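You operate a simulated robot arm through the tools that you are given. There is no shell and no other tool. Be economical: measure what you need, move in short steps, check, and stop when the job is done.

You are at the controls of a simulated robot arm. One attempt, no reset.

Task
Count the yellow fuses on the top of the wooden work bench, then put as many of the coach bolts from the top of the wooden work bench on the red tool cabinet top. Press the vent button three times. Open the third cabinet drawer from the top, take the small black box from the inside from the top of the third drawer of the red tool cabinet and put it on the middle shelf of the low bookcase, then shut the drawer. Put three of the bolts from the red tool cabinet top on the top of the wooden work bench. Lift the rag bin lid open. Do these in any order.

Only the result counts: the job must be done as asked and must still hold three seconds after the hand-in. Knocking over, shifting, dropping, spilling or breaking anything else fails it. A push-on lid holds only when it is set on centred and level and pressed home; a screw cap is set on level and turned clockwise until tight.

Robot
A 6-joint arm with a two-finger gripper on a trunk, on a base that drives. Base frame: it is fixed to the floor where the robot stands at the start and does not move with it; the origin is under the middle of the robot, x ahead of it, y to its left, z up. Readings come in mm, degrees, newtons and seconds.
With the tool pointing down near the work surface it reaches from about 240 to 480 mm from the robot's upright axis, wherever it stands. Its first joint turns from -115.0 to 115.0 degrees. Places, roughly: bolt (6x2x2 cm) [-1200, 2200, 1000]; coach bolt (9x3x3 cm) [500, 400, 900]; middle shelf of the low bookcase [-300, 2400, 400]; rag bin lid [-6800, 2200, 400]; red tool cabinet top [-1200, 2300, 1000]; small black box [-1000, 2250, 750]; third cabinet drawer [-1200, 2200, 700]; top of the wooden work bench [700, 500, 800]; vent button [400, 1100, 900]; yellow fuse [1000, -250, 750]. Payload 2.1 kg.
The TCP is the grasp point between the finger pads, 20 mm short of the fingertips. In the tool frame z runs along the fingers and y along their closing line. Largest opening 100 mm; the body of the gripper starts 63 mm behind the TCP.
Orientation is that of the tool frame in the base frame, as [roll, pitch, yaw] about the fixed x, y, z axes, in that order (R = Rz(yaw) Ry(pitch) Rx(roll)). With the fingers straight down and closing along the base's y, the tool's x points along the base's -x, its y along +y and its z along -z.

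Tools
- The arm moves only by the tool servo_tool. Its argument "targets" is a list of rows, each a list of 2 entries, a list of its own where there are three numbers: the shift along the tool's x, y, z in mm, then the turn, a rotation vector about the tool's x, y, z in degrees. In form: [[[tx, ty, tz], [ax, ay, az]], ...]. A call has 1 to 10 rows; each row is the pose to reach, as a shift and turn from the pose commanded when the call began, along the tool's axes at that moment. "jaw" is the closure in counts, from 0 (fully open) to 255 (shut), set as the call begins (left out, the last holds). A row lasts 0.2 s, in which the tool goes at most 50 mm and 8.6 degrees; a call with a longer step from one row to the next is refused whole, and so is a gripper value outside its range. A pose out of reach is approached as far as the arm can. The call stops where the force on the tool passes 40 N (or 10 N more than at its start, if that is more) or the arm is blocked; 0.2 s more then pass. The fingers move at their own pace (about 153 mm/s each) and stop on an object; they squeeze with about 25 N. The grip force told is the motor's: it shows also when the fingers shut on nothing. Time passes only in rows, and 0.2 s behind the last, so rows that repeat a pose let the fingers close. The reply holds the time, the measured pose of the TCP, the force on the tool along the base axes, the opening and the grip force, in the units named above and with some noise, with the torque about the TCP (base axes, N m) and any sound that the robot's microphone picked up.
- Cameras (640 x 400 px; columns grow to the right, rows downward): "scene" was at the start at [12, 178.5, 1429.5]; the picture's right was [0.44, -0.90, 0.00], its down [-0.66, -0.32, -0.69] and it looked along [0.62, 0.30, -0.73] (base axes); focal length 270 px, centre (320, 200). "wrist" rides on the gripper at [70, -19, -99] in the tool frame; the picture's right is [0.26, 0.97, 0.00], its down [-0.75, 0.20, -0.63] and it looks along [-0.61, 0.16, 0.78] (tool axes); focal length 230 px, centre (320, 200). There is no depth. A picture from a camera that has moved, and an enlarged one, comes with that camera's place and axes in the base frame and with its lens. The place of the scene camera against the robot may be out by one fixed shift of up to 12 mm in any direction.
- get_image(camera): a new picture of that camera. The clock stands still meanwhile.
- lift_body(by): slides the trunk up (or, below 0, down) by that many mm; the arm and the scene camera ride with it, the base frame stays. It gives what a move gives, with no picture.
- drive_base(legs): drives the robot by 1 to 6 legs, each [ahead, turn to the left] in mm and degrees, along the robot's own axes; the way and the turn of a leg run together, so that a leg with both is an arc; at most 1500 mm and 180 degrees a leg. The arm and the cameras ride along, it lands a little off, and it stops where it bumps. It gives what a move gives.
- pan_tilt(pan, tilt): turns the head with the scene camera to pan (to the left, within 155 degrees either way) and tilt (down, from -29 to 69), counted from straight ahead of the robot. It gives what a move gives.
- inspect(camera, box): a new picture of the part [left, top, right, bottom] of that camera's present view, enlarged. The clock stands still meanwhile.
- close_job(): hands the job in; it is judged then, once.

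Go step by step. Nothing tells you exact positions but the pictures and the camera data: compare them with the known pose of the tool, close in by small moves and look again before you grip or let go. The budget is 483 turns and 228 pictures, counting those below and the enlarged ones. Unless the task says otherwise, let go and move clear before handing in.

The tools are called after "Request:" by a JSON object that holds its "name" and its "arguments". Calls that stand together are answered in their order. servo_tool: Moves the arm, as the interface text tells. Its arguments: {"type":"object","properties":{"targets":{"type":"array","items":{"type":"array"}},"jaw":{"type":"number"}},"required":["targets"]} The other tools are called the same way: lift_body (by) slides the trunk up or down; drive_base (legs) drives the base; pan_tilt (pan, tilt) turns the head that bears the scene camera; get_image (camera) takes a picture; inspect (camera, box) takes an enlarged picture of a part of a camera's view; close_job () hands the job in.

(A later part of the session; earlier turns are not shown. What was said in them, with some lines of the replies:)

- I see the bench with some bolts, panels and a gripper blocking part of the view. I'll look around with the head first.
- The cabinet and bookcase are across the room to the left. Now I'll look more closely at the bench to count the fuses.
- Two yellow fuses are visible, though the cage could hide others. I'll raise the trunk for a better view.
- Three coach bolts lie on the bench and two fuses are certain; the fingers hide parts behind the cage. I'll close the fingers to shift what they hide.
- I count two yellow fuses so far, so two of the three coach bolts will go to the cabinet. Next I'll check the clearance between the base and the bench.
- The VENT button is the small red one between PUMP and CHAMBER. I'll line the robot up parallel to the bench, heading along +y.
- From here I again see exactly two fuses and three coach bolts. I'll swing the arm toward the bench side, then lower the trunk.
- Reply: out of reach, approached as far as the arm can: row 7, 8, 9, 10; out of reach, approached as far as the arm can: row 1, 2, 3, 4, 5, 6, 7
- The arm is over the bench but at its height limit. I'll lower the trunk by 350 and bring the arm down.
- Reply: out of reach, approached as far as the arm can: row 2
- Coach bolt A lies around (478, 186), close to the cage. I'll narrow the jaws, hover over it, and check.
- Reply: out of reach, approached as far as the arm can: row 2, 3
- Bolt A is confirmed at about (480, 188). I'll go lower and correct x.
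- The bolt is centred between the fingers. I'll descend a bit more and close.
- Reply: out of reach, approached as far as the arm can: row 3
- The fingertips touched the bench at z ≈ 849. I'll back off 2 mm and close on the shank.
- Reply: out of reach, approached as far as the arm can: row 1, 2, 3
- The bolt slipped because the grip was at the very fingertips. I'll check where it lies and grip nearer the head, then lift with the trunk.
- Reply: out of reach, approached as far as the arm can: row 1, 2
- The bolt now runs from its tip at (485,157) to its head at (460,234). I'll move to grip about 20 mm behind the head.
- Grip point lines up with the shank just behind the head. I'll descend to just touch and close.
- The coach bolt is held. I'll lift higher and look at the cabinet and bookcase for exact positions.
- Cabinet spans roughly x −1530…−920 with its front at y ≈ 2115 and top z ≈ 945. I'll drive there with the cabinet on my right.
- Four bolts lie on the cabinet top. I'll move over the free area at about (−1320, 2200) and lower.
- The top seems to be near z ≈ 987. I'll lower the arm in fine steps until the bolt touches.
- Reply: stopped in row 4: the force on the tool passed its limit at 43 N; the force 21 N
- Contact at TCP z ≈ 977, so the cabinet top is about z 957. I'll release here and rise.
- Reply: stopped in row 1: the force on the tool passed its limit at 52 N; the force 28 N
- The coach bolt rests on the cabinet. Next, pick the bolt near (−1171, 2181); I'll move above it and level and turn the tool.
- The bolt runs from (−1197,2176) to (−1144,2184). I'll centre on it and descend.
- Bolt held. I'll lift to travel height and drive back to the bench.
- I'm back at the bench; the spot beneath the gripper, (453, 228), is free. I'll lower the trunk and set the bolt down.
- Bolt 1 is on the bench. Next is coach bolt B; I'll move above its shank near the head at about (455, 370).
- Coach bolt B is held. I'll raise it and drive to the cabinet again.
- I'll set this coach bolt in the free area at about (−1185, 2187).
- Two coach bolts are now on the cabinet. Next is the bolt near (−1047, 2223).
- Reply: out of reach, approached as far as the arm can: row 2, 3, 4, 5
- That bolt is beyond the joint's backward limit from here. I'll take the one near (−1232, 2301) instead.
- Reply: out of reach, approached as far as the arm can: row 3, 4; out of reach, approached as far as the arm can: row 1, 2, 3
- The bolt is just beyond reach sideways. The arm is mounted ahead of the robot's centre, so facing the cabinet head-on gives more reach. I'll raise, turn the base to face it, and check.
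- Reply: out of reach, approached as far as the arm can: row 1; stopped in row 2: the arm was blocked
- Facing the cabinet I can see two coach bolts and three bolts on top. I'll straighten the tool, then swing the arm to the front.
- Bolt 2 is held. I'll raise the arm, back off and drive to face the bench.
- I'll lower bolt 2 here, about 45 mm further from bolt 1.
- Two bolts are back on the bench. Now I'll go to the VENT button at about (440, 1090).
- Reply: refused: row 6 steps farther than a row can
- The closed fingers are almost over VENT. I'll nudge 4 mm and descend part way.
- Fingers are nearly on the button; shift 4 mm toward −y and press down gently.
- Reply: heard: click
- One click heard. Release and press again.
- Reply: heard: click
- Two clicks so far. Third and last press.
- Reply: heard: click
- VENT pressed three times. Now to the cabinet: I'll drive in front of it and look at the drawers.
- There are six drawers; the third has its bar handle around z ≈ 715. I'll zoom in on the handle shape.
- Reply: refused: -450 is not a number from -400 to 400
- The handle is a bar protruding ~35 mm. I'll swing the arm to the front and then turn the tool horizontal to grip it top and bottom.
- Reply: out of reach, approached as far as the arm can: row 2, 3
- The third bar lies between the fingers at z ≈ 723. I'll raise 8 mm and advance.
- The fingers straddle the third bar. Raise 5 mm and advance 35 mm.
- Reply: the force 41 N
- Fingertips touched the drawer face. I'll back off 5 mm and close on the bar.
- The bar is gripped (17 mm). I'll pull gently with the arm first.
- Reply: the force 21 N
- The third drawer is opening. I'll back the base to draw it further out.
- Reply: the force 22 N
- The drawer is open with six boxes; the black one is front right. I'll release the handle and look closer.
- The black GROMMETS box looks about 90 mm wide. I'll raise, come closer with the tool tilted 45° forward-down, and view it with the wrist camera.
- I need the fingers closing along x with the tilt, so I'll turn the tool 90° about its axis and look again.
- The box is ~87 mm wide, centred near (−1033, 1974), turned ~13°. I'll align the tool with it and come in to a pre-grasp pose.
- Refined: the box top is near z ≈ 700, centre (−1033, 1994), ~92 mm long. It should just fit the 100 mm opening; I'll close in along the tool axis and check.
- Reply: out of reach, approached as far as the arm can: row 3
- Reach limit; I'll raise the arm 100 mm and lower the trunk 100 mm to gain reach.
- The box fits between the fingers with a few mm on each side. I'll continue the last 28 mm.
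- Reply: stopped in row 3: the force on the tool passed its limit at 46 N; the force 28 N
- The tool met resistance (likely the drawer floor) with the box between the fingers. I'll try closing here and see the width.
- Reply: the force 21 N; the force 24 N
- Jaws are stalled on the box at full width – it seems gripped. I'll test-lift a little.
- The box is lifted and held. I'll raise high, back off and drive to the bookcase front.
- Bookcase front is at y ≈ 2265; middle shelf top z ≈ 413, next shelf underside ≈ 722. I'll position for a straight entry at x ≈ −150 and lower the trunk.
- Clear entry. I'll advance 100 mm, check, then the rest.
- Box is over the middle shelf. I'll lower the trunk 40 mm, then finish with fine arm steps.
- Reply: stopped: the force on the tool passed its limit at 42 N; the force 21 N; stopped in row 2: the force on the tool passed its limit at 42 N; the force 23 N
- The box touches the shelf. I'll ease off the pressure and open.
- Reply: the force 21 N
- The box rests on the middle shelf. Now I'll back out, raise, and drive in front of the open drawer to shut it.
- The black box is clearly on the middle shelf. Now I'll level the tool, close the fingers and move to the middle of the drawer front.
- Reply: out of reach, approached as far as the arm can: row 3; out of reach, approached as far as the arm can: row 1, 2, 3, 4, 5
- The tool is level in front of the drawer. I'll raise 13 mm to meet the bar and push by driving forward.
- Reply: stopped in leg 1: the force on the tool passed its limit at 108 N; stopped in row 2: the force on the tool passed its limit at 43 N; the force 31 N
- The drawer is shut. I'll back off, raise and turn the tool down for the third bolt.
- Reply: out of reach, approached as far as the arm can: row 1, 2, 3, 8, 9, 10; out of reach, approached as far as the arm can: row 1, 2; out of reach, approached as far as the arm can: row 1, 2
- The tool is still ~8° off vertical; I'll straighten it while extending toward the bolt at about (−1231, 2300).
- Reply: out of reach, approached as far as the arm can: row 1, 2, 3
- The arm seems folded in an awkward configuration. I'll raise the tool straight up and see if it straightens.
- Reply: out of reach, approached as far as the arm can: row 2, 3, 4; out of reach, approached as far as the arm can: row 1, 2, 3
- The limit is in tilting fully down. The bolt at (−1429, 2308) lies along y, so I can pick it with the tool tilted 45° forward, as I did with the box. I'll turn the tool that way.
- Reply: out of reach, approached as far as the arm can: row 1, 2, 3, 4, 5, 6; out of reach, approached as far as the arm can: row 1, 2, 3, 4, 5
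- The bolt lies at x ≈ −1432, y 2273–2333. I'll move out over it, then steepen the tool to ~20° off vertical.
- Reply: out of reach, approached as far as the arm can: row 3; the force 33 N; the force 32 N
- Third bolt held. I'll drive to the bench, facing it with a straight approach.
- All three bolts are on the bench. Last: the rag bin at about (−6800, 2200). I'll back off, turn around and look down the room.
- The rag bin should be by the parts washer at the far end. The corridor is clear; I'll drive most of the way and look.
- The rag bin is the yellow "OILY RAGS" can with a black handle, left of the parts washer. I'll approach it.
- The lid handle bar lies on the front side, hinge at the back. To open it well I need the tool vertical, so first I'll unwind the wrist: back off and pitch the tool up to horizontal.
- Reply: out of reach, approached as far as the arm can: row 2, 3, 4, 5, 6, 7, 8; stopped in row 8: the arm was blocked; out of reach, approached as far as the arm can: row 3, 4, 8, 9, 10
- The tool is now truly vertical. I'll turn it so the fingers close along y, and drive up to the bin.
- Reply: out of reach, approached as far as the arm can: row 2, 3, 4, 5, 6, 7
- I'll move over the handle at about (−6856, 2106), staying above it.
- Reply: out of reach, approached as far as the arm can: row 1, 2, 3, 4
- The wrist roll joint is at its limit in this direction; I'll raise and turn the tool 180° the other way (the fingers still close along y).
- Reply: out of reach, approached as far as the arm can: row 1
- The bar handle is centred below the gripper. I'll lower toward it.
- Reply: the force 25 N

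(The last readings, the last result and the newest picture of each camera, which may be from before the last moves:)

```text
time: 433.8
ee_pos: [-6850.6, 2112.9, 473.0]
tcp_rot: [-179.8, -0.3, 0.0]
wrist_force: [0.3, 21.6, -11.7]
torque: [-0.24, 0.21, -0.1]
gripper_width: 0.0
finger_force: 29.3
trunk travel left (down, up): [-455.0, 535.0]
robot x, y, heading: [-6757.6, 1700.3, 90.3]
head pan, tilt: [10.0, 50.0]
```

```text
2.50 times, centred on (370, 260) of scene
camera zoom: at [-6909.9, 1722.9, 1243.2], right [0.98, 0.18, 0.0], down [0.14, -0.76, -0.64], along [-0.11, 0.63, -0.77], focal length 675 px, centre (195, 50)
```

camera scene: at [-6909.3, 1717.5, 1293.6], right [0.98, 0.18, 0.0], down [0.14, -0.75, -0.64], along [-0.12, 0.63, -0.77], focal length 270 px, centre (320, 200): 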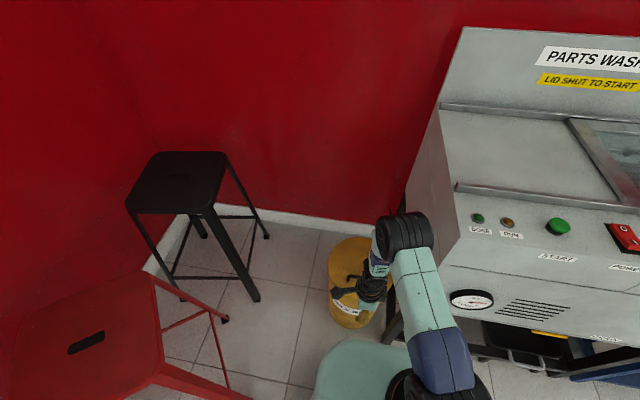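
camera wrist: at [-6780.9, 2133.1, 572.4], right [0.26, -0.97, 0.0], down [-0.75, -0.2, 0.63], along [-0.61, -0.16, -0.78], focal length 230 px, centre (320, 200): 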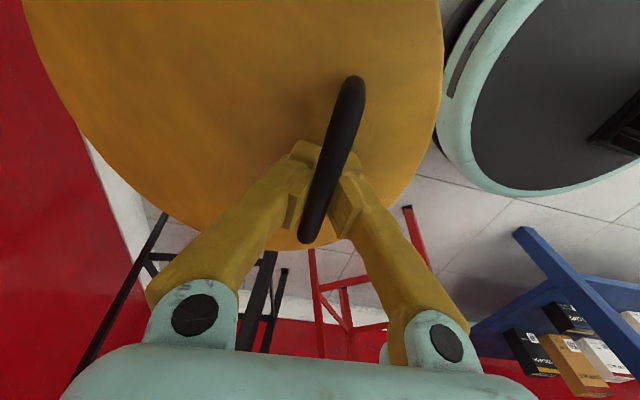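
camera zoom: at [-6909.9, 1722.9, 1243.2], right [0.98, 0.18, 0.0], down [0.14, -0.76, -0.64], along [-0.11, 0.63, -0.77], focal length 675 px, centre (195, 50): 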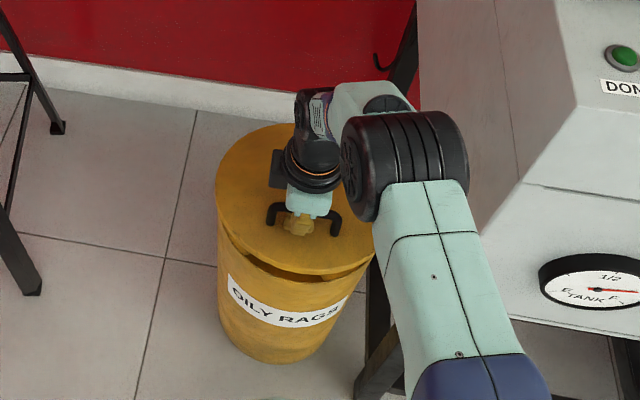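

The closed fingers have hooked under the bar and the lid lifts. To carry it past vertical I need to stand closer, so I'll lower it, unhook, move 95 mm forward and re-hook.

Request:
{"name": "servo_tool", "arguments": {"targets": [[[0, 1, 10], [0, 0, 0]], [[0, 3, 20], [0, 0, 0]], [[0, 4, 30], [0, 0, 0]]]}}

Request:
{"name": "servo_tool", "arguments": {"targets": [[[0, 0, 0], [0, 0, 0]], [[0, 0, 0], [0, 0, 0]]], "jaw": 100}}

Request:
{"name": "servo_tool", "arguments": {"targets": [[[0, 0, -30], [0, 0, 0]], [[0, 0, -70], [0, 0, 0]]]}}

Request:
{"name": "get_image", "arguments": {"camera": "wrist"}}

```text
time: 434.6
ee_pos: [-6849.6, 2102.8, 442.8]
tcp_rot: [179.9, -0.3, 0.1]
wrist_force: [-0.2, -1.9, -0.3]
torque: [0.02, 0.0, -0.01]
gripper_width: 0.0
finger_force: 29.4
trunk travel left (down, up): [-455.0, 535.0]
robot x, y, heading: [-6757.8, 1696.0, 90.2]
head pan, tilt: [10.0, 50.0]
```

```text
time: 435.2
ee_pos: [-6849.6, 2106.4, 444.0]
tcp_rot: [-179.9, -0.3, 0.1]
wrist_force: [0.2, -0.2, -0.4]
torque: [0.02, 0.01, -0.01]
gripper_width: 61.0
finger_force: 0.1
trunk travel left (down, up): [-455.0, 535.0]
robot x, y, heading: [-6754.1, 1698.3, 90.4]
head pan, tilt: [10.0, 50.0]
```

```text
time: 435.8
ee_pos: [-6850.1, 2106.5, 513.1]
tcp_rot: [180.0, -0.3, 0.2]
wrist_force: [-0.8, 0.1, -0.1]
torque: [-0.03, 0.01, 0.02]
gripper_width: 60.9
finger_force: 0.1
trunk travel left (down, up): [-455.0, 535.0]
robot x, y, heading: [-6755.4, 1695.2, 90.3]
head pan, tilt: [10.0, 50.0]
```

```text
74 pictures are left
camera wrist: at [-6780.7, 2125.8, 613.6], right [0.26, -0.97, 0.0], down [-0.75, -0.2, 0.63], along [-0.6, -0.16, -0.78], focal length 230 px, centre (320, 200)
```

wrist: 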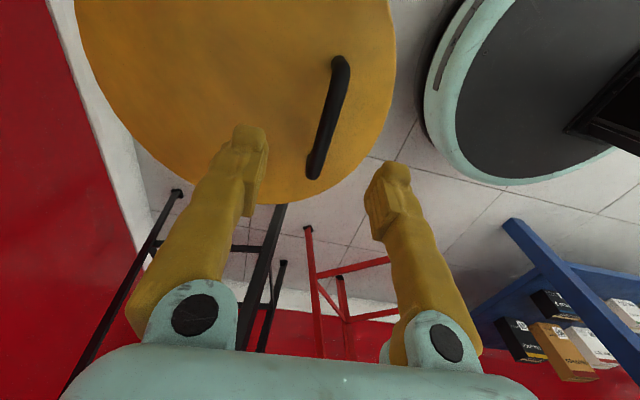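

Request:
{"name": "drive_base", "arguments": {"legs": [[105, 0]]}}

Request:
{"name": "servo_tool", "arguments": {"targets": [[[0, 35, 0], [0, 0, 0]], [[0, 70, 0], [0, 0, 0]], [[0, 104, 0], [0, 0, 0]]]}}

Request:
{"name": "get_image", "arguments": {"camera": "wrist"}}

```text
time: 437.0
ee_pos: [-6850.4, 2211.7, 512.7]
tcp_rot: [-179.9, -0.3, 0.3]
wrist_force: [0.0, 1.3, -0.8]
torque: [0.01, 0.0, 0.02]
gripper_width: 61.0
finger_force: 0.1
trunk travel left (down, up): [-455.0, 535.0]
robot x, y, heading: [-6759.6, 1804.0, 90.2]
head pan, tilt: [10.0, 50.0]
```

```text
time: 437.8
ee_pos: [-6849.2, 2107.4, 513.9]
tcp_rot: [-179.8, -0.2, 0.2]
wrist_force: [0.2, 1.0, 0.1]
torque: [-0.01, 0.01, -0.02]
gripper_width: 60.8
finger_force: 0.0
trunk travel left (down, up): [-455.0, 535.0]
robot x, y, heading: [-6756.7, 1802.8, 90.2]
head pan, tilt: [10.0, 50.0]
```

```text
73 pictures are left
camera wrist: at [-6781.2, 2127.1, 614.1], right [0.26, -0.97, 0.0], down [-0.75, -0.21, 0.63], along [-0.6, -0.16, -0.78], focal length 230 px, centre (320, 200)
```

wrist: 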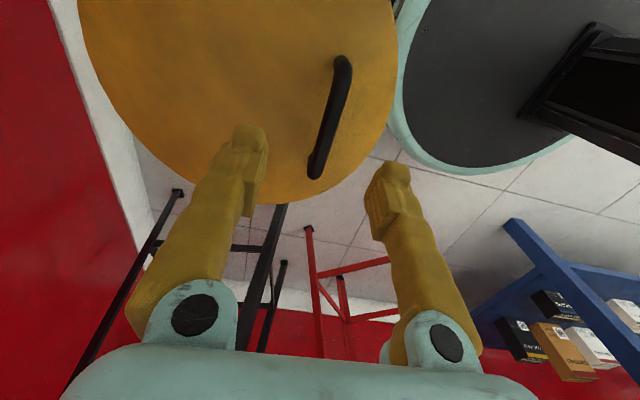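

Same place over the handle, no bump. Lower, hook and begin lifting along the hinge arc.

Request:
{"name": "servo_tool", "arguments": {"targets": [[[0, 0, 35], [0, 0, 0]], [[0, 0, 60], [0, 0, 0]], [[0, 0, 69], [0, 0, 0]]]}}

Request:
{"name": "servo_tool", "arguments": {"targets": [[[0, 0, 0], [0, 0, 0]], [[0, 0, 0], [0, 0, 0]], [[0, 0, 0], [0, 0, 0]], [[0, 0, 0], [0, 0, 0]]], "jaw": 255}}

Request:
{"name": "servo_tool", "arguments": {"targets": [[[0, -3, -14], [0, 0, 0]], [[0, -8, -30], [0, 0, 0]], [[0, -14, -45], [0, 0, 0]], [[0, -24, -63], [0, 0, 0]], [[0, -35, -78], [0, 0, 0]], [[0, -46, -92], [0, 0, 0]]]}}

Request:
{"name": "get_image", "arguments": {"camera": "wrist"}}

Request:
{"name": "get_image", "arguments": {"camera": "scene"}}

```text
time: 438.6
ee_pos: [-6849.5, 2106.7, 444.7]
tcp_rot: [-179.9, -0.3, 0.2]
wrist_force: [-0.4, 0.8, 0.2]
torque: [0.01, 0.04, 0.0]
gripper_width: 60.9
finger_force: 0.0
trunk travel left (down, up): [-455.0, 535.0]
robot x, y, heading: [-6756.1, 1804.5, 90.3]
head pan, tilt: [10.0, 50.0]
```

```text
time: 439.6
ee_pos: [-6849.1, 2106.3, 444.2]
tcp_rot: [-179.8, -0.4, 0.2]
wrist_force: [0.3, -9.1, 0.3]
torque: [0.07, -0.04, 0.0]
gripper_width: 0.0
finger_force: 25.0
trunk travel left (down, up): [-455.0, 535.0]
robot x, y, heading: [-6753.2, 1804.2, 90.2]
head pan, tilt: [10.0, 50.0]
```

```text
time: 441.0
ee_pos: [-6849.5, 2156.9, 534.2]
tcp_rot: [180.0, -0.2, 0.0]
wrist_force: [4.3, 15.0, -17.5]
torque: [-0.14, 0.02, 0.04]
gripper_width: 5.9
finger_force: 29.5
trunk travel left (down, up): [-455.0, 535.0]
robot x, y, heading: [-6755.5, 1802.3, 90.3]
head pan, tilt: [10.0, 50.0]
```

```text
72 pictures are left
camera wrist: at [-6781.0, 2175.8, 633.8], right [0.26, -0.97, 0.0], down [-0.75, -0.2, 0.63], along [-0.6, -0.16, -0.78], focal length 230 px, centre (320, 200)
```

wrist: 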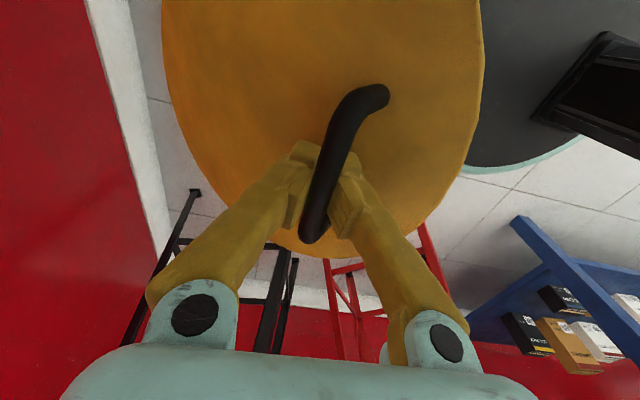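

```text
71 pictures are left
camera scene: at [-6909.9, 1827.5, 1243.2], right [0.98, 0.18, 0.0], down [0.14, -0.76, -0.64], along [-0.11, 0.63, -0.77], focal length 270 px, centre (320, 200)
```

scene: 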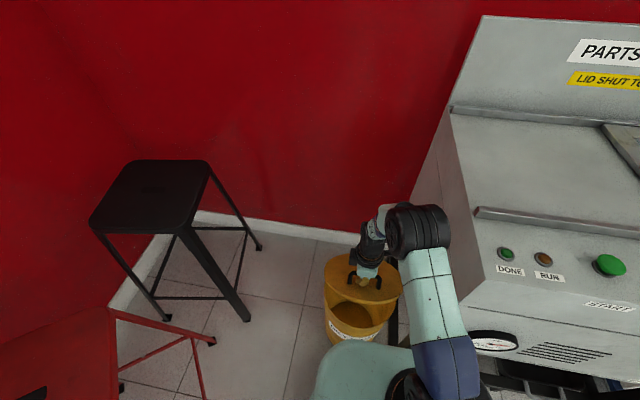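

The lid is opening (~30°). Continue the arc.

Request:
{"name": "servo_tool", "arguments": {"targets": [[[0, -12, -13], [0, 0, 0]], [[0, -25, -24], [0, 0, 0]], [[0, -39, -34], [0, 0, 0]], [[0, -54, -43], [0, 0, 0]], [[0, -70, -51], [0, 0, 0]], [[0, -86, -57], [0, 0, 0]]]}}

Request:
{"name": "get_image", "arguments": {"camera": "wrist"}}

Request:
{"name": "inspect", "arguments": {"camera": "scene", "box": [260, 160, 500, 360]}}

```text
time: 441.9
ee_pos: [-6850.3, 2202.6, 570.3]
tcp_rot: [179.9, -0.4, 0.2]
wrist_force: [-0.8, 14.8, -30.8]
torque: [-0.13, 0.36, 0.17]
gripper_width: 6.0
finger_force: 29.7
trunk travel left (down, up): [-455.0, 535.0]
robot x, y, heading: [-6759.8, 1805.6, 90.3]
head pan, tilt: [10.0, 50.0]
stopped in row 4: the force on the tool passed its limit at 42 N (the readings are from after the stop); the commanded pose is now the measured one
```

```text
70 pictures are left
camera wrist: at [-6781.5, 2222.9, 669.3], right [0.26, -0.97, 0.01], down [-0.75, -0.2, 0.63], along [-0.6, -0.17, -0.78], focal length 230 px, centre (320, 200)
```

wrist: 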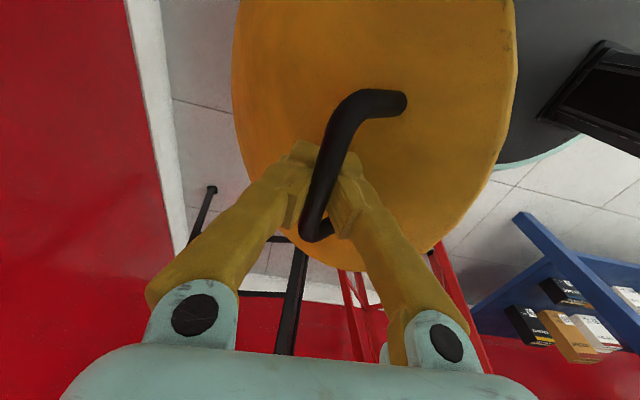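

```text
2.00 times, centred on (380, 260) of scene
camera zoom: at [-6911.3, 1830.6, 1243.2], right [0.98, 0.18, 0.0], down [0.14, -0.76, -0.64], along [-0.11, 0.63, -0.77], focal length 540 px, centre (200, 80)
```

zoom: 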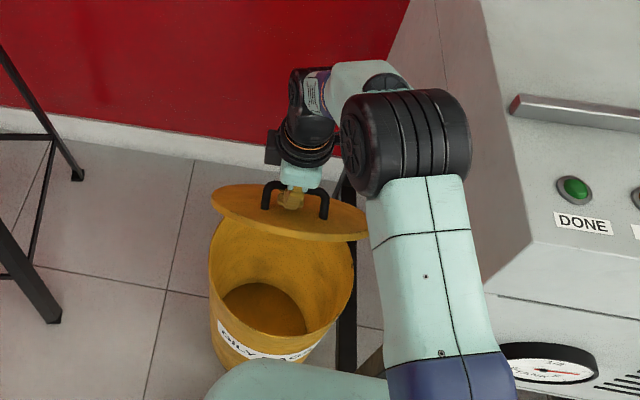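

~50° open. The bar is pulling inward, so I'll use a slightly tighter arc.

Request:
{"name": "servo_tool", "arguments": {"targets": [[[0, -10, -2], [0, 0, 0]], [[0, -20, -4], [0, 0, 0]], [[0, -33, -7], [0, 0, 0]], [[0, -48, -10], [0, 0, 0]], [[0, -64, -12], [0, 0, 0]]]}}

Request:
{"name": "get_image", "arguments": {"camera": "wrist"}}

Request:
{"name": "inspect", "arguments": {"camera": "scene", "box": [260, 160, 500, 360]}}

```text
time: 443.1
ee_pos: [-6850.1, 2263.9, 586.2]
tcp_rot: [-179.9, -0.3, 0.3]
wrist_force: [-0.6, -0.2, -0.9]
torque: [-0.03, 0.02, -0.02]
gripper_width: 0.0
finger_force: 29.6
trunk travel left (down, up): [-455.0, 535.0]
robot x, y, heading: [-6753.8, 1802.8, 90.3]
head pan, tilt: [10.0, 50.0]
```

```text
68 pictures are left
camera wrist: at [-6781.5, 2282.5, 685.4], right [0.26, -0.97, 0.0], down [-0.75, -0.2, 0.63], along [-0.6, -0.16, -0.78], focal length 230 px, centre (320, 200)
```

wrist: 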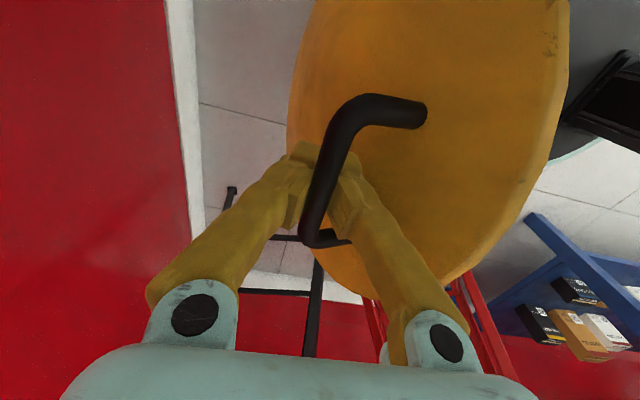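

```text
2.00 times, centred on (380, 260) of scene
camera zoom: at [-6910.0, 1822.3, 1243.6], right [0.98, 0.18, 0.0], down [0.14, -0.75, -0.64], along [-0.11, 0.63, -0.77], focal length 540 px, centre (200, 80)
```

zoom: 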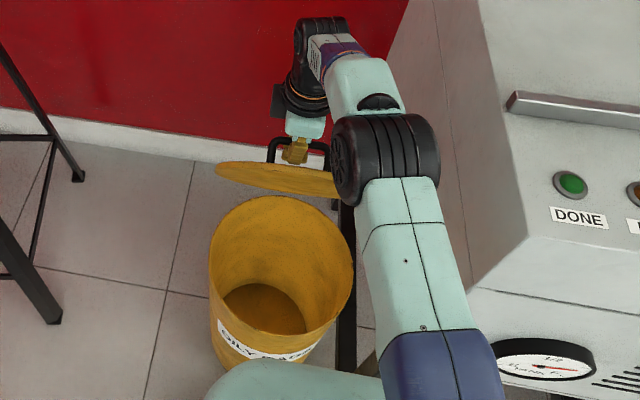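

The lid is ~70° open with no load. I'll continue past vertical, tilting the tool slightly for reach.

Request:
{"name": "servo_tool", "arguments": {"targets": [[[0, -12, 0], [2, 0, 0]], [[0, -24, 1], [5, 0, 0]], [[0, -36, 2], [8, 0, 0]], [[0, -50, 4], [11, 0, 0]], [[0, -62, 6], [14, 0, 0]]]}}

Request:
{"name": "get_image", "arguments": {"camera": "wrist"}}

Request:
{"name": "inspect", "arguments": {"camera": "scene", "box": [260, 120, 500, 320]}}

```text
time: 444.3
ee_pos: [-6849.3, 2320.0, 581.5]
tcp_rot: [-166.1, -0.5, 0.4]
wrist_force: [-0.8, -24.8, 26.4]
torque: [-5.12, -0.45, 0.74]
gripper_width: 3.0
finger_force: 31.7
trunk travel left (down, up): [-455.0, 535.0]
robot x, y, heading: [-6756.1, 1804.2, 90.7]
head pan, tilt: [10.0, 50.0]
```

```text
66 pictures are left
camera wrist: at [-6781.3, 2315.0, 683.9], right [0.26, -0.94, -0.23], down [-0.75, -0.35, 0.56], along [-0.6, 0.03, -0.8], focal length 230 px, centre (320, 200)
```

wrist: 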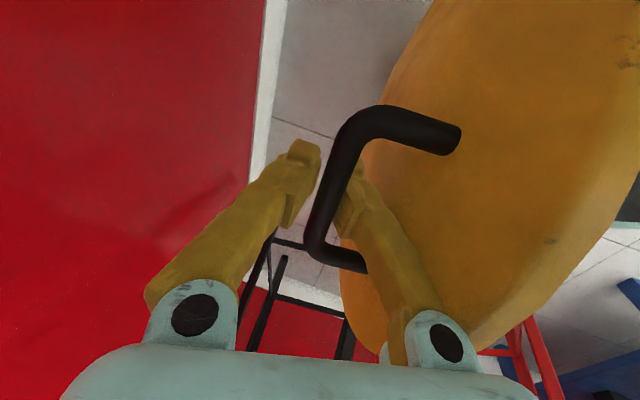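

```text
2.00 times, centred on (380, 220) of scene
camera zoom: at [-6909.3, 1814.5, 1244.2], right [0.98, 0.18, 0.0], down [0.14, -0.75, -0.65], along [-0.12, 0.64, -0.76], focal length 540 px, centre (200, 160)
```

zoom: 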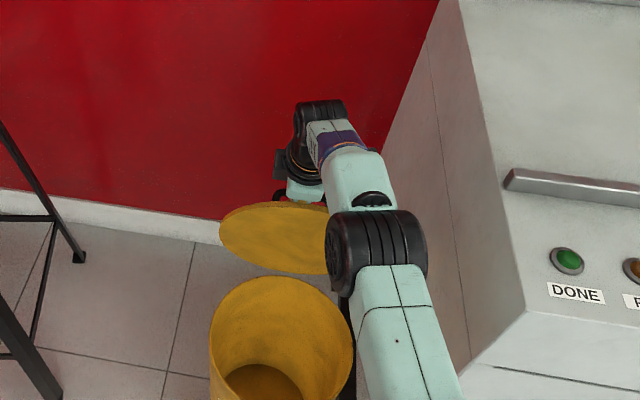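

The lid is near vertical; the hand is wedging on the rim. I'll reduce the tilt a little and nudge the base forward 18 mm.

Request:
{"name": "servo_tool", "arguments": {"targets": [[[0, 4, -3], [-3, 0, 0]], [[0, 6, -6], [-6, 0, 0]]]}}

Request:
{"name": "drive_base", "arguments": {"legs": [[18, 0]]}}

Request:
{"name": "get_image", "arguments": {"camera": "wrist"}}

```text
time: 444.9
ee_pos: [-6846.5, 2306.4, 584.6]
tcp_rot: [-171.7, -0.3, 0.0]
wrist_force: [-0.6, -1.1, -0.1]
torque: [0.01, -0.06, 0.01]
gripper_width: 0.0
finger_force: 29.5
out of reach, approached as far as the arm can: row 2
trunk travel left (down, up): [-455.0, 535.0]
robot x, y, heading: [-6755.9, 1804.7, 90.3]
head pan, tilt: [10.0, 50.0]
```

```text
time: 445.7
ee_pos: [-6847.4, 2325.3, 583.6]
tcp_rot: [-171.9, -0.3, 0.2]
wrist_force: [0.1, 1.3, 0.2]
torque: [-0.04, 0.03, 0.0]
gripper_width: 0.1
finger_force: 29.4
trunk travel left (down, up): [-455.0, 535.0]
robot x, y, heading: [-6756.7, 1822.9, 90.3]
head pan, tilt: [10.0, 50.0]
```

```text
64 pictures are left
camera wrist: at [-6778.9, 2330.2, 685.7], right [0.26, -0.96, -0.14], down [-0.75, -0.29, 0.59], along [-0.6, -0.05, -0.79], focal length 230 px, centre (320, 200)
```

wrist: 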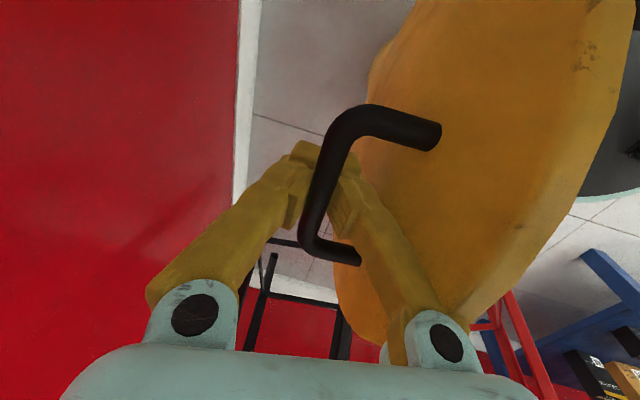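

The tool reads zero load at about 90°. I'll nudge another 12 mm to be safely past vertical.

Request:
{"name": "drive_base", "arguments": {"legs": [[12, 0]]}}

Request:
{"name": "inspect", "arguments": {"camera": "scene", "box": [260, 120, 500, 320]}}

```text
time: 446.5
ee_pos: [-6847.5, 2326.0, 584.9]
tcp_rot: [-171.7, -0.2, 0.0]
wrist_force: [0.0, 0.6, -0.5]
torque: [-0.07, -0.01, 0.01]
gripper_width: 0.1
finger_force: 29.6
trunk travel left (down, up): [-455.0, 535.0]
robot x, y, heading: [-6754.5, 1818.8, 90.5]
head pan, tilt: [10.0, 50.0]
stopped in leg 1: the robot was blocked; the commanded pose is now the measured one
```

```text
2.00 times, centred on (380, 220) of scene
camera zoom: at [-6910.5, 1841.6, 1243.5], right [0.98, 0.18, 0.0], down [0.14, -0.75, -0.64], along [-0.11, 0.63, -0.77], focal length 540 px, centre (200, 160)
```

zoom: 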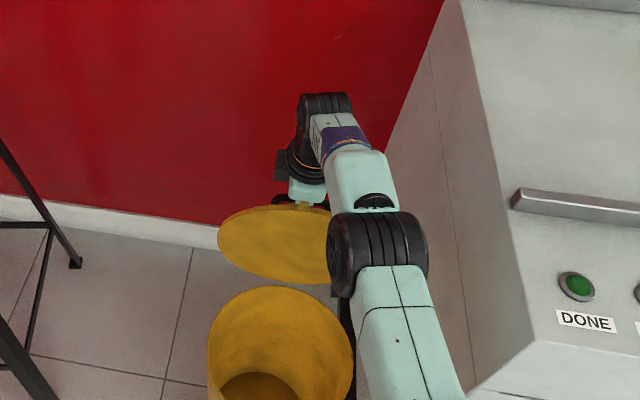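

Request:
{"name": "servo_tool", "arguments": {"targets": [[[0, 0, 0], [0, 0, 0]], [[0, 0, 0], [0, 0, 0]]], "jaw": 190}}

Request:
{"name": "get_image", "arguments": {"camera": "wrist"}}

```text
time: 447.1
ee_pos: [-6846.4, 2324.0, 584.0]
tcp_rot: [-171.8, -0.1, 0.2]
wrist_force: [-0.2, 0.2, -0.4]
torque: [0.02, -0.05, -0.04]
gripper_width: 25.8
finger_force: 0.0
trunk travel left (down, up): [-455.0, 535.0]
robot x, y, heading: [-6758.5, 1824.0, 90.0]
head pan, tilt: [10.0, 50.0]
```

```text
62 pictures are left
camera wrist: at [-6778.6, 2330.5, 686.1], right [0.26, -0.96, -0.14], down [-0.75, -0.29, 0.59], along [-0.61, -0.05, -0.79], focal length 230 px, centre (320, 200)
```

wrist: 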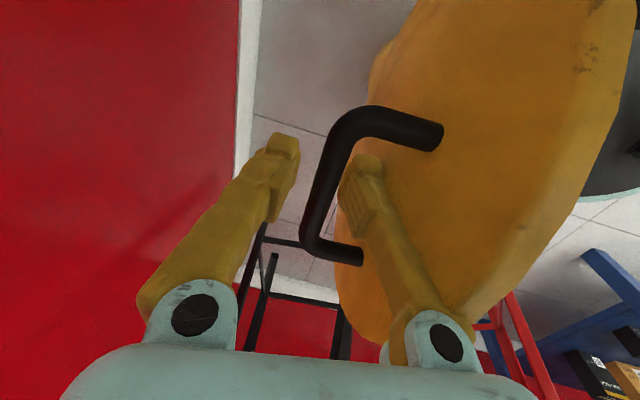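

Lid seems to stay. I'll withdraw upward carefully.

Request:
{"name": "servo_tool", "arguments": {"targets": [[[0, 0, -10], [0, 0, 0]], [[0, 0, -22], [0, 0, 0]], [[0, 0, -35], [0, 0, 0]]]}}

Request:
{"name": "get_image", "arguments": {"camera": "wrist"}}

```text
time: 447.9
ee_pos: [-6847.9, 2320.3, 619.6]
tcp_rot: [-171.7, -0.1, 0.0]
wrist_force: [-0.7, -0.2, -0.5]
torque: [0.03, -0.03, -0.03]
gripper_width: 25.6
finger_force: 0.1
trunk travel left (down, up): [-455.0, 535.0]
robot x, y, heading: [-6755.1, 1821.0, 89.9]
head pan, tilt: [10.0, 50.0]
```

```text
61 pictures are left
camera wrist: at [-6779.1, 2325.5, 720.9], right [0.26, -0.96, -0.14], down [-0.75, -0.29, 0.59], along [-0.61, -0.05, -0.79], focal length 230 px, centre (320, 200)
```

wrist: 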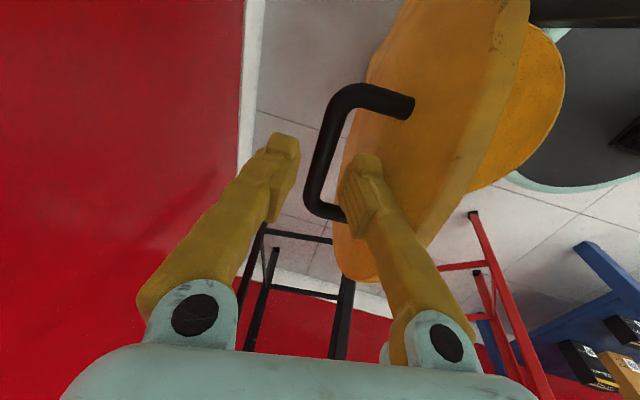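

Request:
{"name": "servo_tool", "arguments": {"targets": [[[0, 0, -15], [0, 0, 0]], [[0, 0, -35], [0, 0, 0]], [[0, 0, -60], [0, 0, 0]], [[0, 0, -60], [0, 0, 0]], [[0, 0, -60], [0, 0, 0]], [[0, 0, -60], [0, 0, 0]]]}}

Request:
{"name": "get_image", "arguments": {"camera": "wrist"}}

Request:
{"name": "inspect", "arguments": {"camera": "scene", "box": [260, 120, 500, 320]}}

```text
time: 449.3
ee_pos: [-6847.2, 2311.8, 677.7]
tcp_rot: [-171.8, -0.2, 0.1]
wrist_force: [0.5, 0.5, 0.5]
torque: [0.02, -0.03, -0.01]
gripper_width: 25.5
finger_force: 0.0
trunk travel left (down, up): [-455.0, 535.0]
robot x, y, heading: [-6757.4, 1822.4, 90.4]
head pan, tilt: [10.0, 50.0]
```

```text
60 pictures are left
camera wrist: at [-6779.5, 2316.6, 779.6], right [0.26, -0.96, -0.14], down [-0.75, -0.29, 0.59], along [-0.6, -0.05, -0.79], focal length 230 px, centre (320, 200)
```

wrist: 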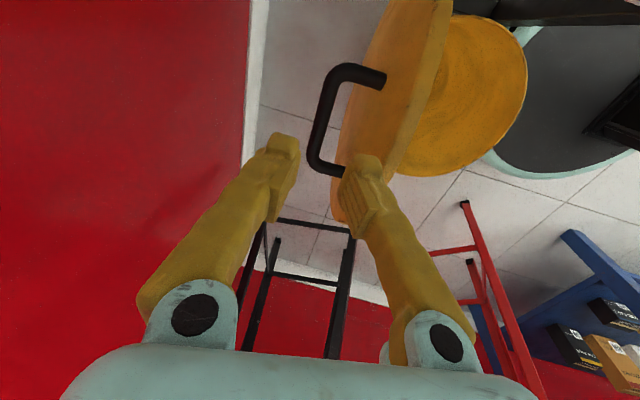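

```text
2.00 times, centred on (380, 220) of scene
camera zoom: at [-6910.4, 1841.6, 1243.6], right [0.98, 0.18, 0.0], down [0.14, -0.75, -0.64], along [-0.11, 0.63, -0.77], focal length 540 px, centre (200, 160)
```

zoom: 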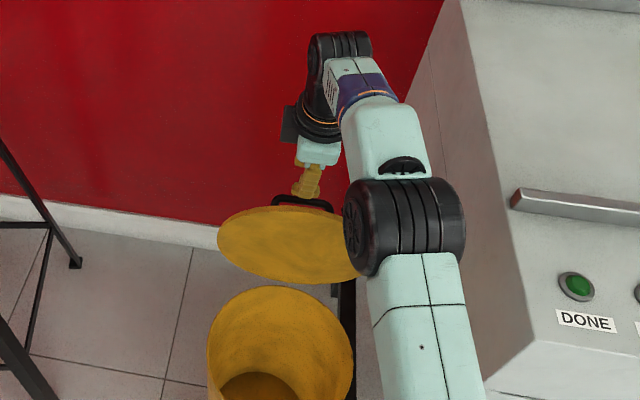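

The lid stays up by itself. To be safe I'll come round to its front face and press it gently further back.

Request:
{"name": "servo_tool", "arguments": {"targets": [[[0, 0, -40], [0, 0, 0]], [[0, 20, -75], [0, 0, 0]], [[0, 65, -75], [0, 0, 0]], [[0, 110, -75], [0, 0, 0]], [[0, 150, -70], [0, 0, 0]]], "jaw": 255}}

Request:
{"name": "get_image", "arguments": {"camera": "wrist"}}

Request:
{"name": "get_image", "arguments": {"camera": "scene"}}

```text
time: 450.5
ee_pos: [-6848.0, 2153.0, 726.1]
tcp_rot: [-171.7, -0.2, 0.0]
wrist_force: [0.1, -1.4, -0.5]
torque: [-0.01, -0.01, 0.04]
gripper_width: 0.0
finger_force: 25.0
trunk travel left (down, up): [-455.0, 535.0]
robot x, y, heading: [-6759.5, 1822.1, 90.0]
head pan, tilt: [10.0, 50.0]
```

```text
58 pictures are left
camera wrist: at [-6779.3, 2158.1, 827.3], right [0.26, -0.96, -0.14], down [-0.75, -0.29, 0.59], along [-0.61, -0.05, -0.79], focal length 230 px, centre (320, 200)
```

wrist: 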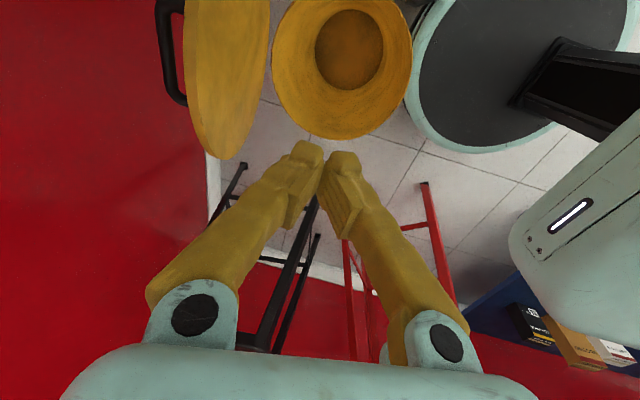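

```text
57 pictures are left
camera scene: at [-6910.3, 1840.9, 1243.6], right [0.98, 0.18, 0.0], down [0.14, -0.75, -0.64], along [-0.11, 0.63, -0.77], focal length 270 px, centre (320, 200)
```

scene: 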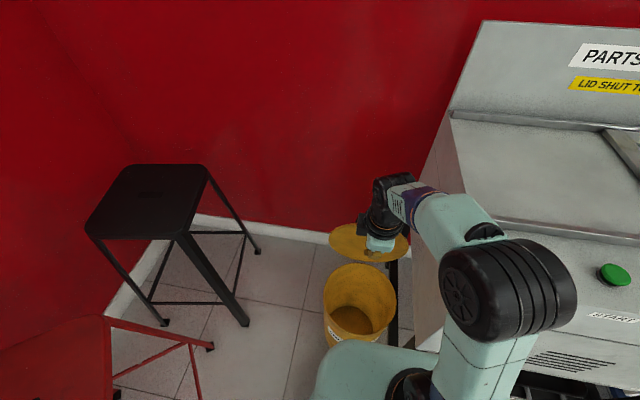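

Request:
{"name": "servo_tool", "arguments": {"targets": [[[0, -10, 40], [0, 0, 0]], [[0, -20, 80], [0, 0, 0]], [[0, -40, 110], [0, 0, 0]], [[0, -70, 112], [0, 0, 0]]]}}

Request:
{"name": "servo_tool", "arguments": {"targets": [[[0, -10, 0], [0, 0, 0]], [[0, -20, 0], [0, 0, 0]], [[0, -30, 0], [0, 0, 0]], [[0, -40, 0], [0, 0, 0]], [[0, -50, 0], [0, 0, 0]], [[0, -60, 0], [0, 0, 0]], [[0, -70, 0], [0, 0, 0]]]}}

Request:
{"name": "get_image", "arguments": {"camera": "wrist"}}

```text
time: 451.5
ee_pos: [-6848.6, 2239.1, 624.8]
tcp_rot: [-171.8, -0.2, 0.2]
wrist_force: [1.0, -0.1, 0.8]
torque: [-0.02, -0.01, 0.02]
gripper_width: 0.0
finger_force: 25.2
trunk travel left (down, up): [-455.0, 535.0]
robot x, y, heading: [-6755.4, 1824.7, 90.2]
head pan, tilt: [10.0, 50.0]
```

```text
time: 453.1
ee_pos: [-6846.3, 2308.7, 635.2]
tcp_rot: [-171.9, -0.3, 0.1]
wrist_force: [1.0, 0.4, -0.8]
torque: [0.01, 0.02, 0.01]
gripper_width: 0.0
finger_force: 25.2
trunk travel left (down, up): [-455.0, 535.0]
robot x, y, heading: [-6757.1, 1823.2, 90.3]
head pan, tilt: [10.0, 50.0]
```

```text
56 pictures are left
camera wrist: at [-6778.9, 2313.5, 736.5], right [0.26, -0.96, -0.14], down [-0.75, -0.29, 0.59], along [-0.6, -0.05, -0.79], focal length 230 px, centre (320, 200)
```

wrist: 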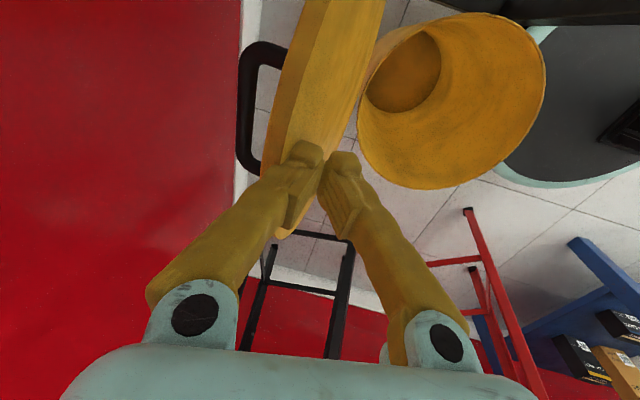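

Request:
{"name": "servo_tool", "arguments": {"targets": [[[0, -8, 2], [0, 0, 0]], [[0, -16, 4], [0, 0, 0]], [[0, -24, 6], [3, 0, 0]], [[0, -32, 8], [7, 0, 0]]]}}

Request:
{"name": "servo_tool", "arguments": {"targets": [[[0, 15, 0], [0, 0, 0]], [[0, 45, 0], [0, 0, 0]], [[0, 80, -10], [0, 0, 0]], [[0, 120, -40], [0, 0, 0]]]}}

Request:
{"name": "get_image", "arguments": {"camera": "wrist"}}

Request:
{"name": "inspect", "arguments": {"camera": "scene", "box": [260, 160, 500, 360]}}

```text
time: 453.7
ee_pos: [-6847.3, 2311.1, 634.2]
tcp_rot: [-172.9, -0.4, 0.1]
wrist_force: [0.9, -19.2, 13.9]
torque: [0.1, -0.04, -0.05]
gripper_width: 0.3
finger_force: 25.0
trunk travel left (down, up): [-455.0, 535.0]
robot x, y, heading: [-6755.8, 1826.1, 90.7]
head pan, tilt: [10.0, 50.0]
stopped in row 2: the force on the tool passed its limit at 44 N (the readings are from after the stop); the commanded pose is now the measured one
```

```text
time: 454.7
ee_pos: [-6847.5, 2190.3, 656.3]
tcp_rot: [-172.8, -0.4, 0.1]
wrist_force: [-0.2, 0.1, -0.1]
torque: [-0.02, 0.02, 0.0]
gripper_width: 0.0
finger_force: 25.1
trunk travel left (down, up): [-455.0, 535.0]
robot x, y, heading: [-6756.6, 1823.0, 90.5]
head pan, tilt: [10.0, 50.0]
```

```text
55 pictures are left
camera wrist: at [-6779.0, 2197.9, 758.3], right [0.26, -0.96, -0.12], down [-0.75, -0.28, 0.59], along [-0.6, -0.06, -0.79], focal length 230 px, centre (320, 200)
```

wrist: 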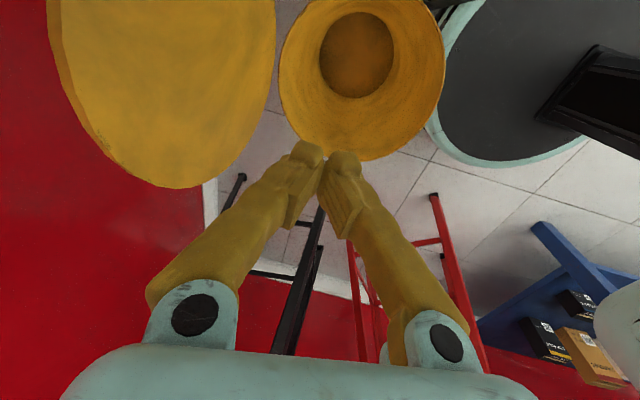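

```text
2.00 times, centred on (380, 260) of scene
camera zoom: at [-6910.3, 1839.8, 1243.6], right [0.98, 0.18, 0.0], down [0.14, -0.75, -0.64], along [-0.11, 0.63, -0.77], focal length 540 px, centre (200, 80)
```

zoom: 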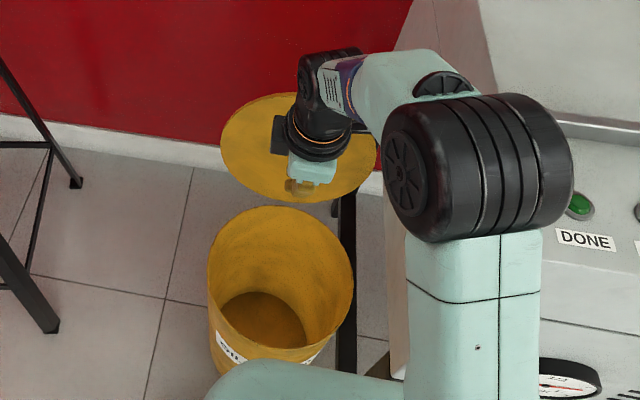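

The lid now rests against its stop, past vertical. I'll raise and back away, then check it stays.

Request:
{"name": "servo_tool", "arguments": {"targets": [[[0, 10, -40], [0, 0, 0]], [[0, 20, -80], [0, 0, 0]]]}}

Request:
{"name": "drive_base", "arguments": {"legs": [[-350, 0]]}}

Request:
{"name": "inspect", "arguments": {"camera": "scene", "box": [240, 60, 480, 260]}}

```text
time: 455.3
ee_pos: [-6848.1, 2161.3, 734.3]
tcp_rot: [-172.9, -0.4, 0.1]
wrist_force: [1.0, -0.2, 0.1]
torque: [-0.02, -0.04, -0.01]
gripper_width: 0.0
finger_force: 25.4
trunk travel left (down, up): [-455.0, 535.0]
robot x, y, heading: [-6754.4, 1819.1, 90.1]
head pan, tilt: [10.0, 50.0]
```

```text
time: 457.6
ee_pos: [-6846.6, 1813.8, 733.6]
tcp_rot: [-172.9, -0.4, 0.1]
wrist_force: [-0.1, -0.1, -1.5]
torque: [-0.03, -0.01, -0.01]
gripper_width: 0.1
finger_force: 25.0
trunk travel left (down, up): [-455.0, 535.0]
robot x, y, heading: [-6754.7, 1476.4, 90.2]
head pan, tilt: [10.0, 50.0]
```

```text
2.00 times, centred on (360, 160) of scene
camera zoom: at [-6908.8, 1492.2, 1243.6], right [0.98, 0.18, 0.0], down [0.14, -0.75, -0.64], along [-0.11, 0.63, -0.77], focal length 540 px, centre (240, 280)
```

zoom: 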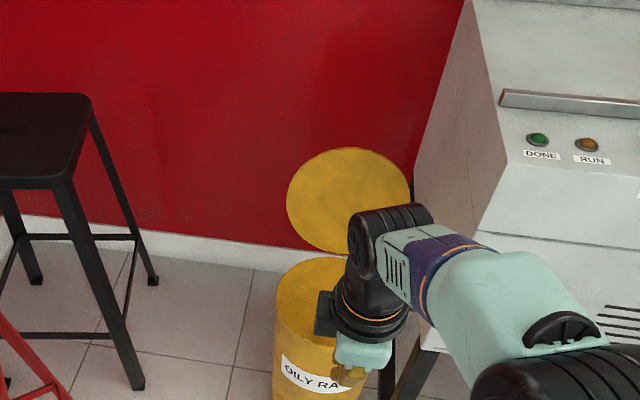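

The lid stays open. For certainty on the fuse count, I'll drive back and look behind the cage on the bench and at the cabinet.

Request:
{"name": "lift_body", "arguments": {"by": 400}}

Request:
{"name": "drive_base", "arguments": {"legs": [[-300, 0], [0, -102.7], [1400, 0], [1400, 0], [1400, 0], [1400, 0]]}}

Request:
{"name": "pan_tilt", "arguments": {"pan": 70, "tilt": 25}}

Request:
{"name": "get_image", "arguments": {"camera": "scene"}}

```text
time: 461.4
ee_pos: [-6846.1, 1814.5, 1132.3]
tcp_rot: [-172.9, -0.4, 0.2]
wrist_force: [0.2, 0.3, 1.0]
torque: [-0.01, 0.01, 0.01]
gripper_width: 0.0
finger_force: 25.0
trunk travel left (down, up): [-855.0, 135.0]
robot x, y, heading: [-6754.8, 1474.7, 90.5]
head pan, tilt: [10.0, 50.0]
```

```text
time: 494.1
ee_pos: [-939.6, -14.0, 1132.4]
tcp_rot: [-172.9, -0.5, -102.2]
wrist_force: [0.2, 0.2, -0.7]
torque: [0.02, -0.01, -0.02]
gripper_width: 0.0
finger_force: 25.1
trunk travel left (down, up): [-855.0, 135.0]
robot x, y, heading: [-1289.6, -29.5, -12.0]
head pan, tilt: [10.0, 50.0]
```

```text
time: 495.4
ee_pos: [-941.2, -13.8, 1133.3]
tcp_rot: [-172.9, -0.3, -102.1]
wrist_force: [0.5, 0.3, 0.5]
torque: [0.04, -0.01, -0.02]
gripper_width: 0.0
finger_force: 24.8
trunk travel left (down, up): [-855.0, 135.0]
robot x, y, heading: [-1293.2, -31.8, -11.8]
head pan, tilt: [70.0, 25.0]
```

```text
52 pictures are left
camera scene: at [-1272.6, 200.4, 1681.0], right [0.85, -0.53, 0.0], down [-0.22, -0.36, -0.91], along [0.48, 0.77, -0.42], focal length 270 px, centre (320, 200)
```

scene: 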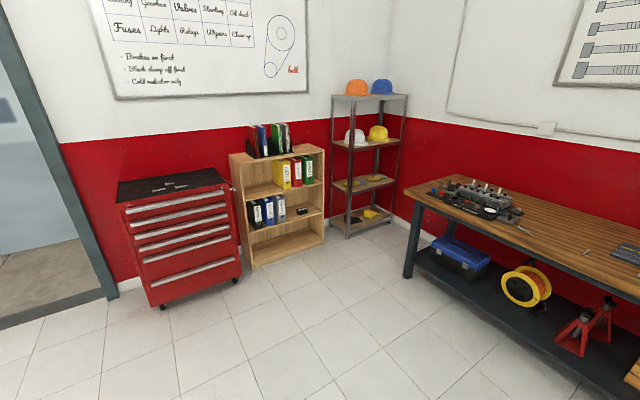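

Cabinet drawers are shut and the black box is on the middle shelf. Now view the bench from its right end.

Request:
{"name": "drive_base", "arguments": {"legs": [[0, -17], [800, 0], [790, 0]]}}

Request:
{"name": "lift_body", "arguments": {"by": 130}}

Request:
{"name": "pan_tilt", "arguments": {"pan": 80, "tilt": 40}}

Request:
{"name": "get_image", "arguments": {"camera": "scene"}}

```text
time: 504.4
ee_pos: [435.3, -884.5, 1133.8]
tcp_rot: [-172.9, -0.4, -119.1]
wrist_force: [-0.9, 0.6, 0.0]
torque: [-0.03, -0.03, 0.0]
gripper_width: 0.0
finger_force: 25.1
trunk travel left (down, up): [-855.0, 135.0]
robot x, y, heading: [94.9, -796.3, -28.9]
head pan, tilt: [70.0, 25.0]
```

```text
time: 506.0
ee_pos: [435.8, -884.5, 1263.0]
tcp_rot: [-172.9, -0.4, -119.2]
wrist_force: [0.3, 0.1, -0.1]
torque: [-0.03, -0.03, 0.01]
gripper_width: 0.0
finger_force: 25.3
trunk travel left (down, up): [-985.0, 5.0]
robot x, y, heading: [94.3, -795.8, -28.9]
head pan, tilt: [70.0, 25.0]
```

```text
time: 506.8
ee_pos: [436.7, -884.3, 1262.8]
tcp_rot: [-172.9, -0.5, -119.1]
wrist_force: [-1.0, 0.8, 0.0]
torque: [0.01, -0.01, 0.03]
gripper_width: 0.3
finger_force: 25.0
trunk travel left (down, up): [-985.0, 5.0]
robot x, y, heading: [93.6, -797.7, -29.0]
head pan, tilt: [80.0, 40.0]
```

```text
51 pictures are left
camera scene: at [163.5, -575.5, 1787.8], right [0.78, -0.63, 0.0], down [-0.4, -0.5, -0.77], along [0.48, 0.59, -0.64], focal length 270 px, centre (320, 200)
```

scene: 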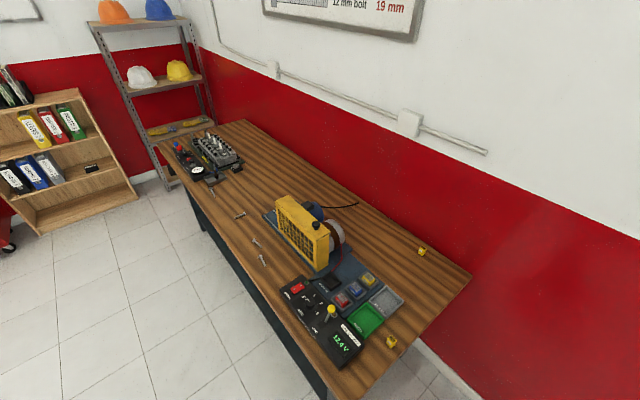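

Request:
{"name": "inspect", "arguments": {"camera": "scene", "box": [160, 110, 480, 380]}}

Request:
{"name": "inspect", "arguments": {"camera": "scene", "box": [150, 110, 310, 210]}}

```text
1.48 times, centred on (320, 245) of scene
camera zoom: at [163.5, -575.5, 1787.8], right [0.78, -0.63, 0.0], down [-0.4, -0.5, -0.77], along [0.48, 0.59, -0.64], focal length 400 px, centre (320, 133)
```

zoom: 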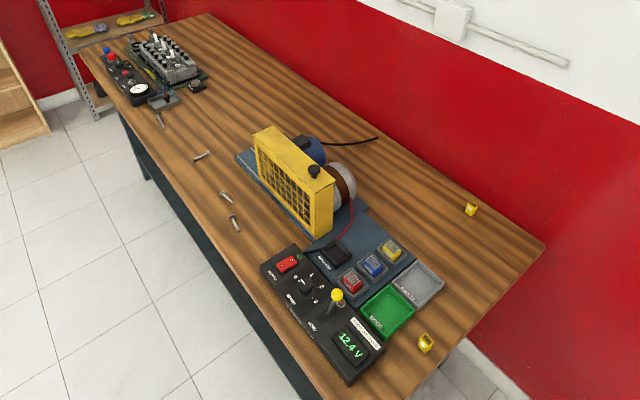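

```text
4.00 times, centred on (230, 160) of scene
camera zoom: at [163.5, -575.5, 1787.8], right [0.78, -0.63, 0.0], down [-0.4, -0.5, -0.77], along [0.48, 0.59, -0.64], focal length 1080 px, centre (680, 360)
```

zoom: 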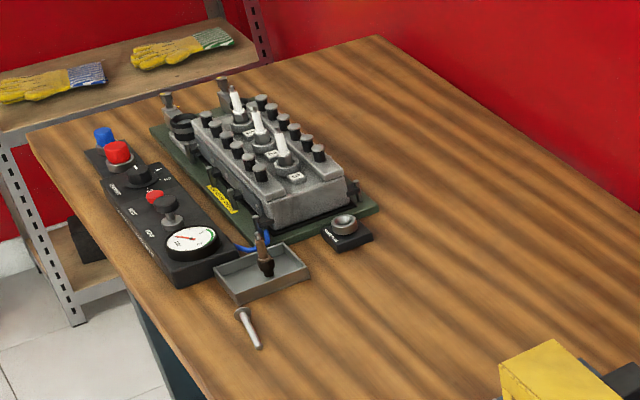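

The view confirms exactly two yellow fuses, with three bolts and one coach bolt left on the bench. Everything is done, so I'm handing in.

Request:
{"name": "close_job", "arguments": {}}

```text
The job is handed in.
```

The job is handed in; I checked each item below in the pictures, or by click for the button, before handing in.

- **Fuses and coach bolts:** I counted two yellow fuses on the bench, so I moved two coach bolts to the red tool cabinet top. One coach bolt stays on the bench.
- **Vent button:** I pressed it three times and heard a click each time.
- **Black box:** It is on the middle shelf of the low bookcase, and the third drawer is shut.
- **Bolts:** Three bolts from the cabinet top are on the bench.
- **Rag bin:** The lid is open past vertical against its stop, and it stayed open after I backed away.

The base was blocked once while I stood close to the rag bin, and I did not see what it touched. The bin looked upright afterwards.
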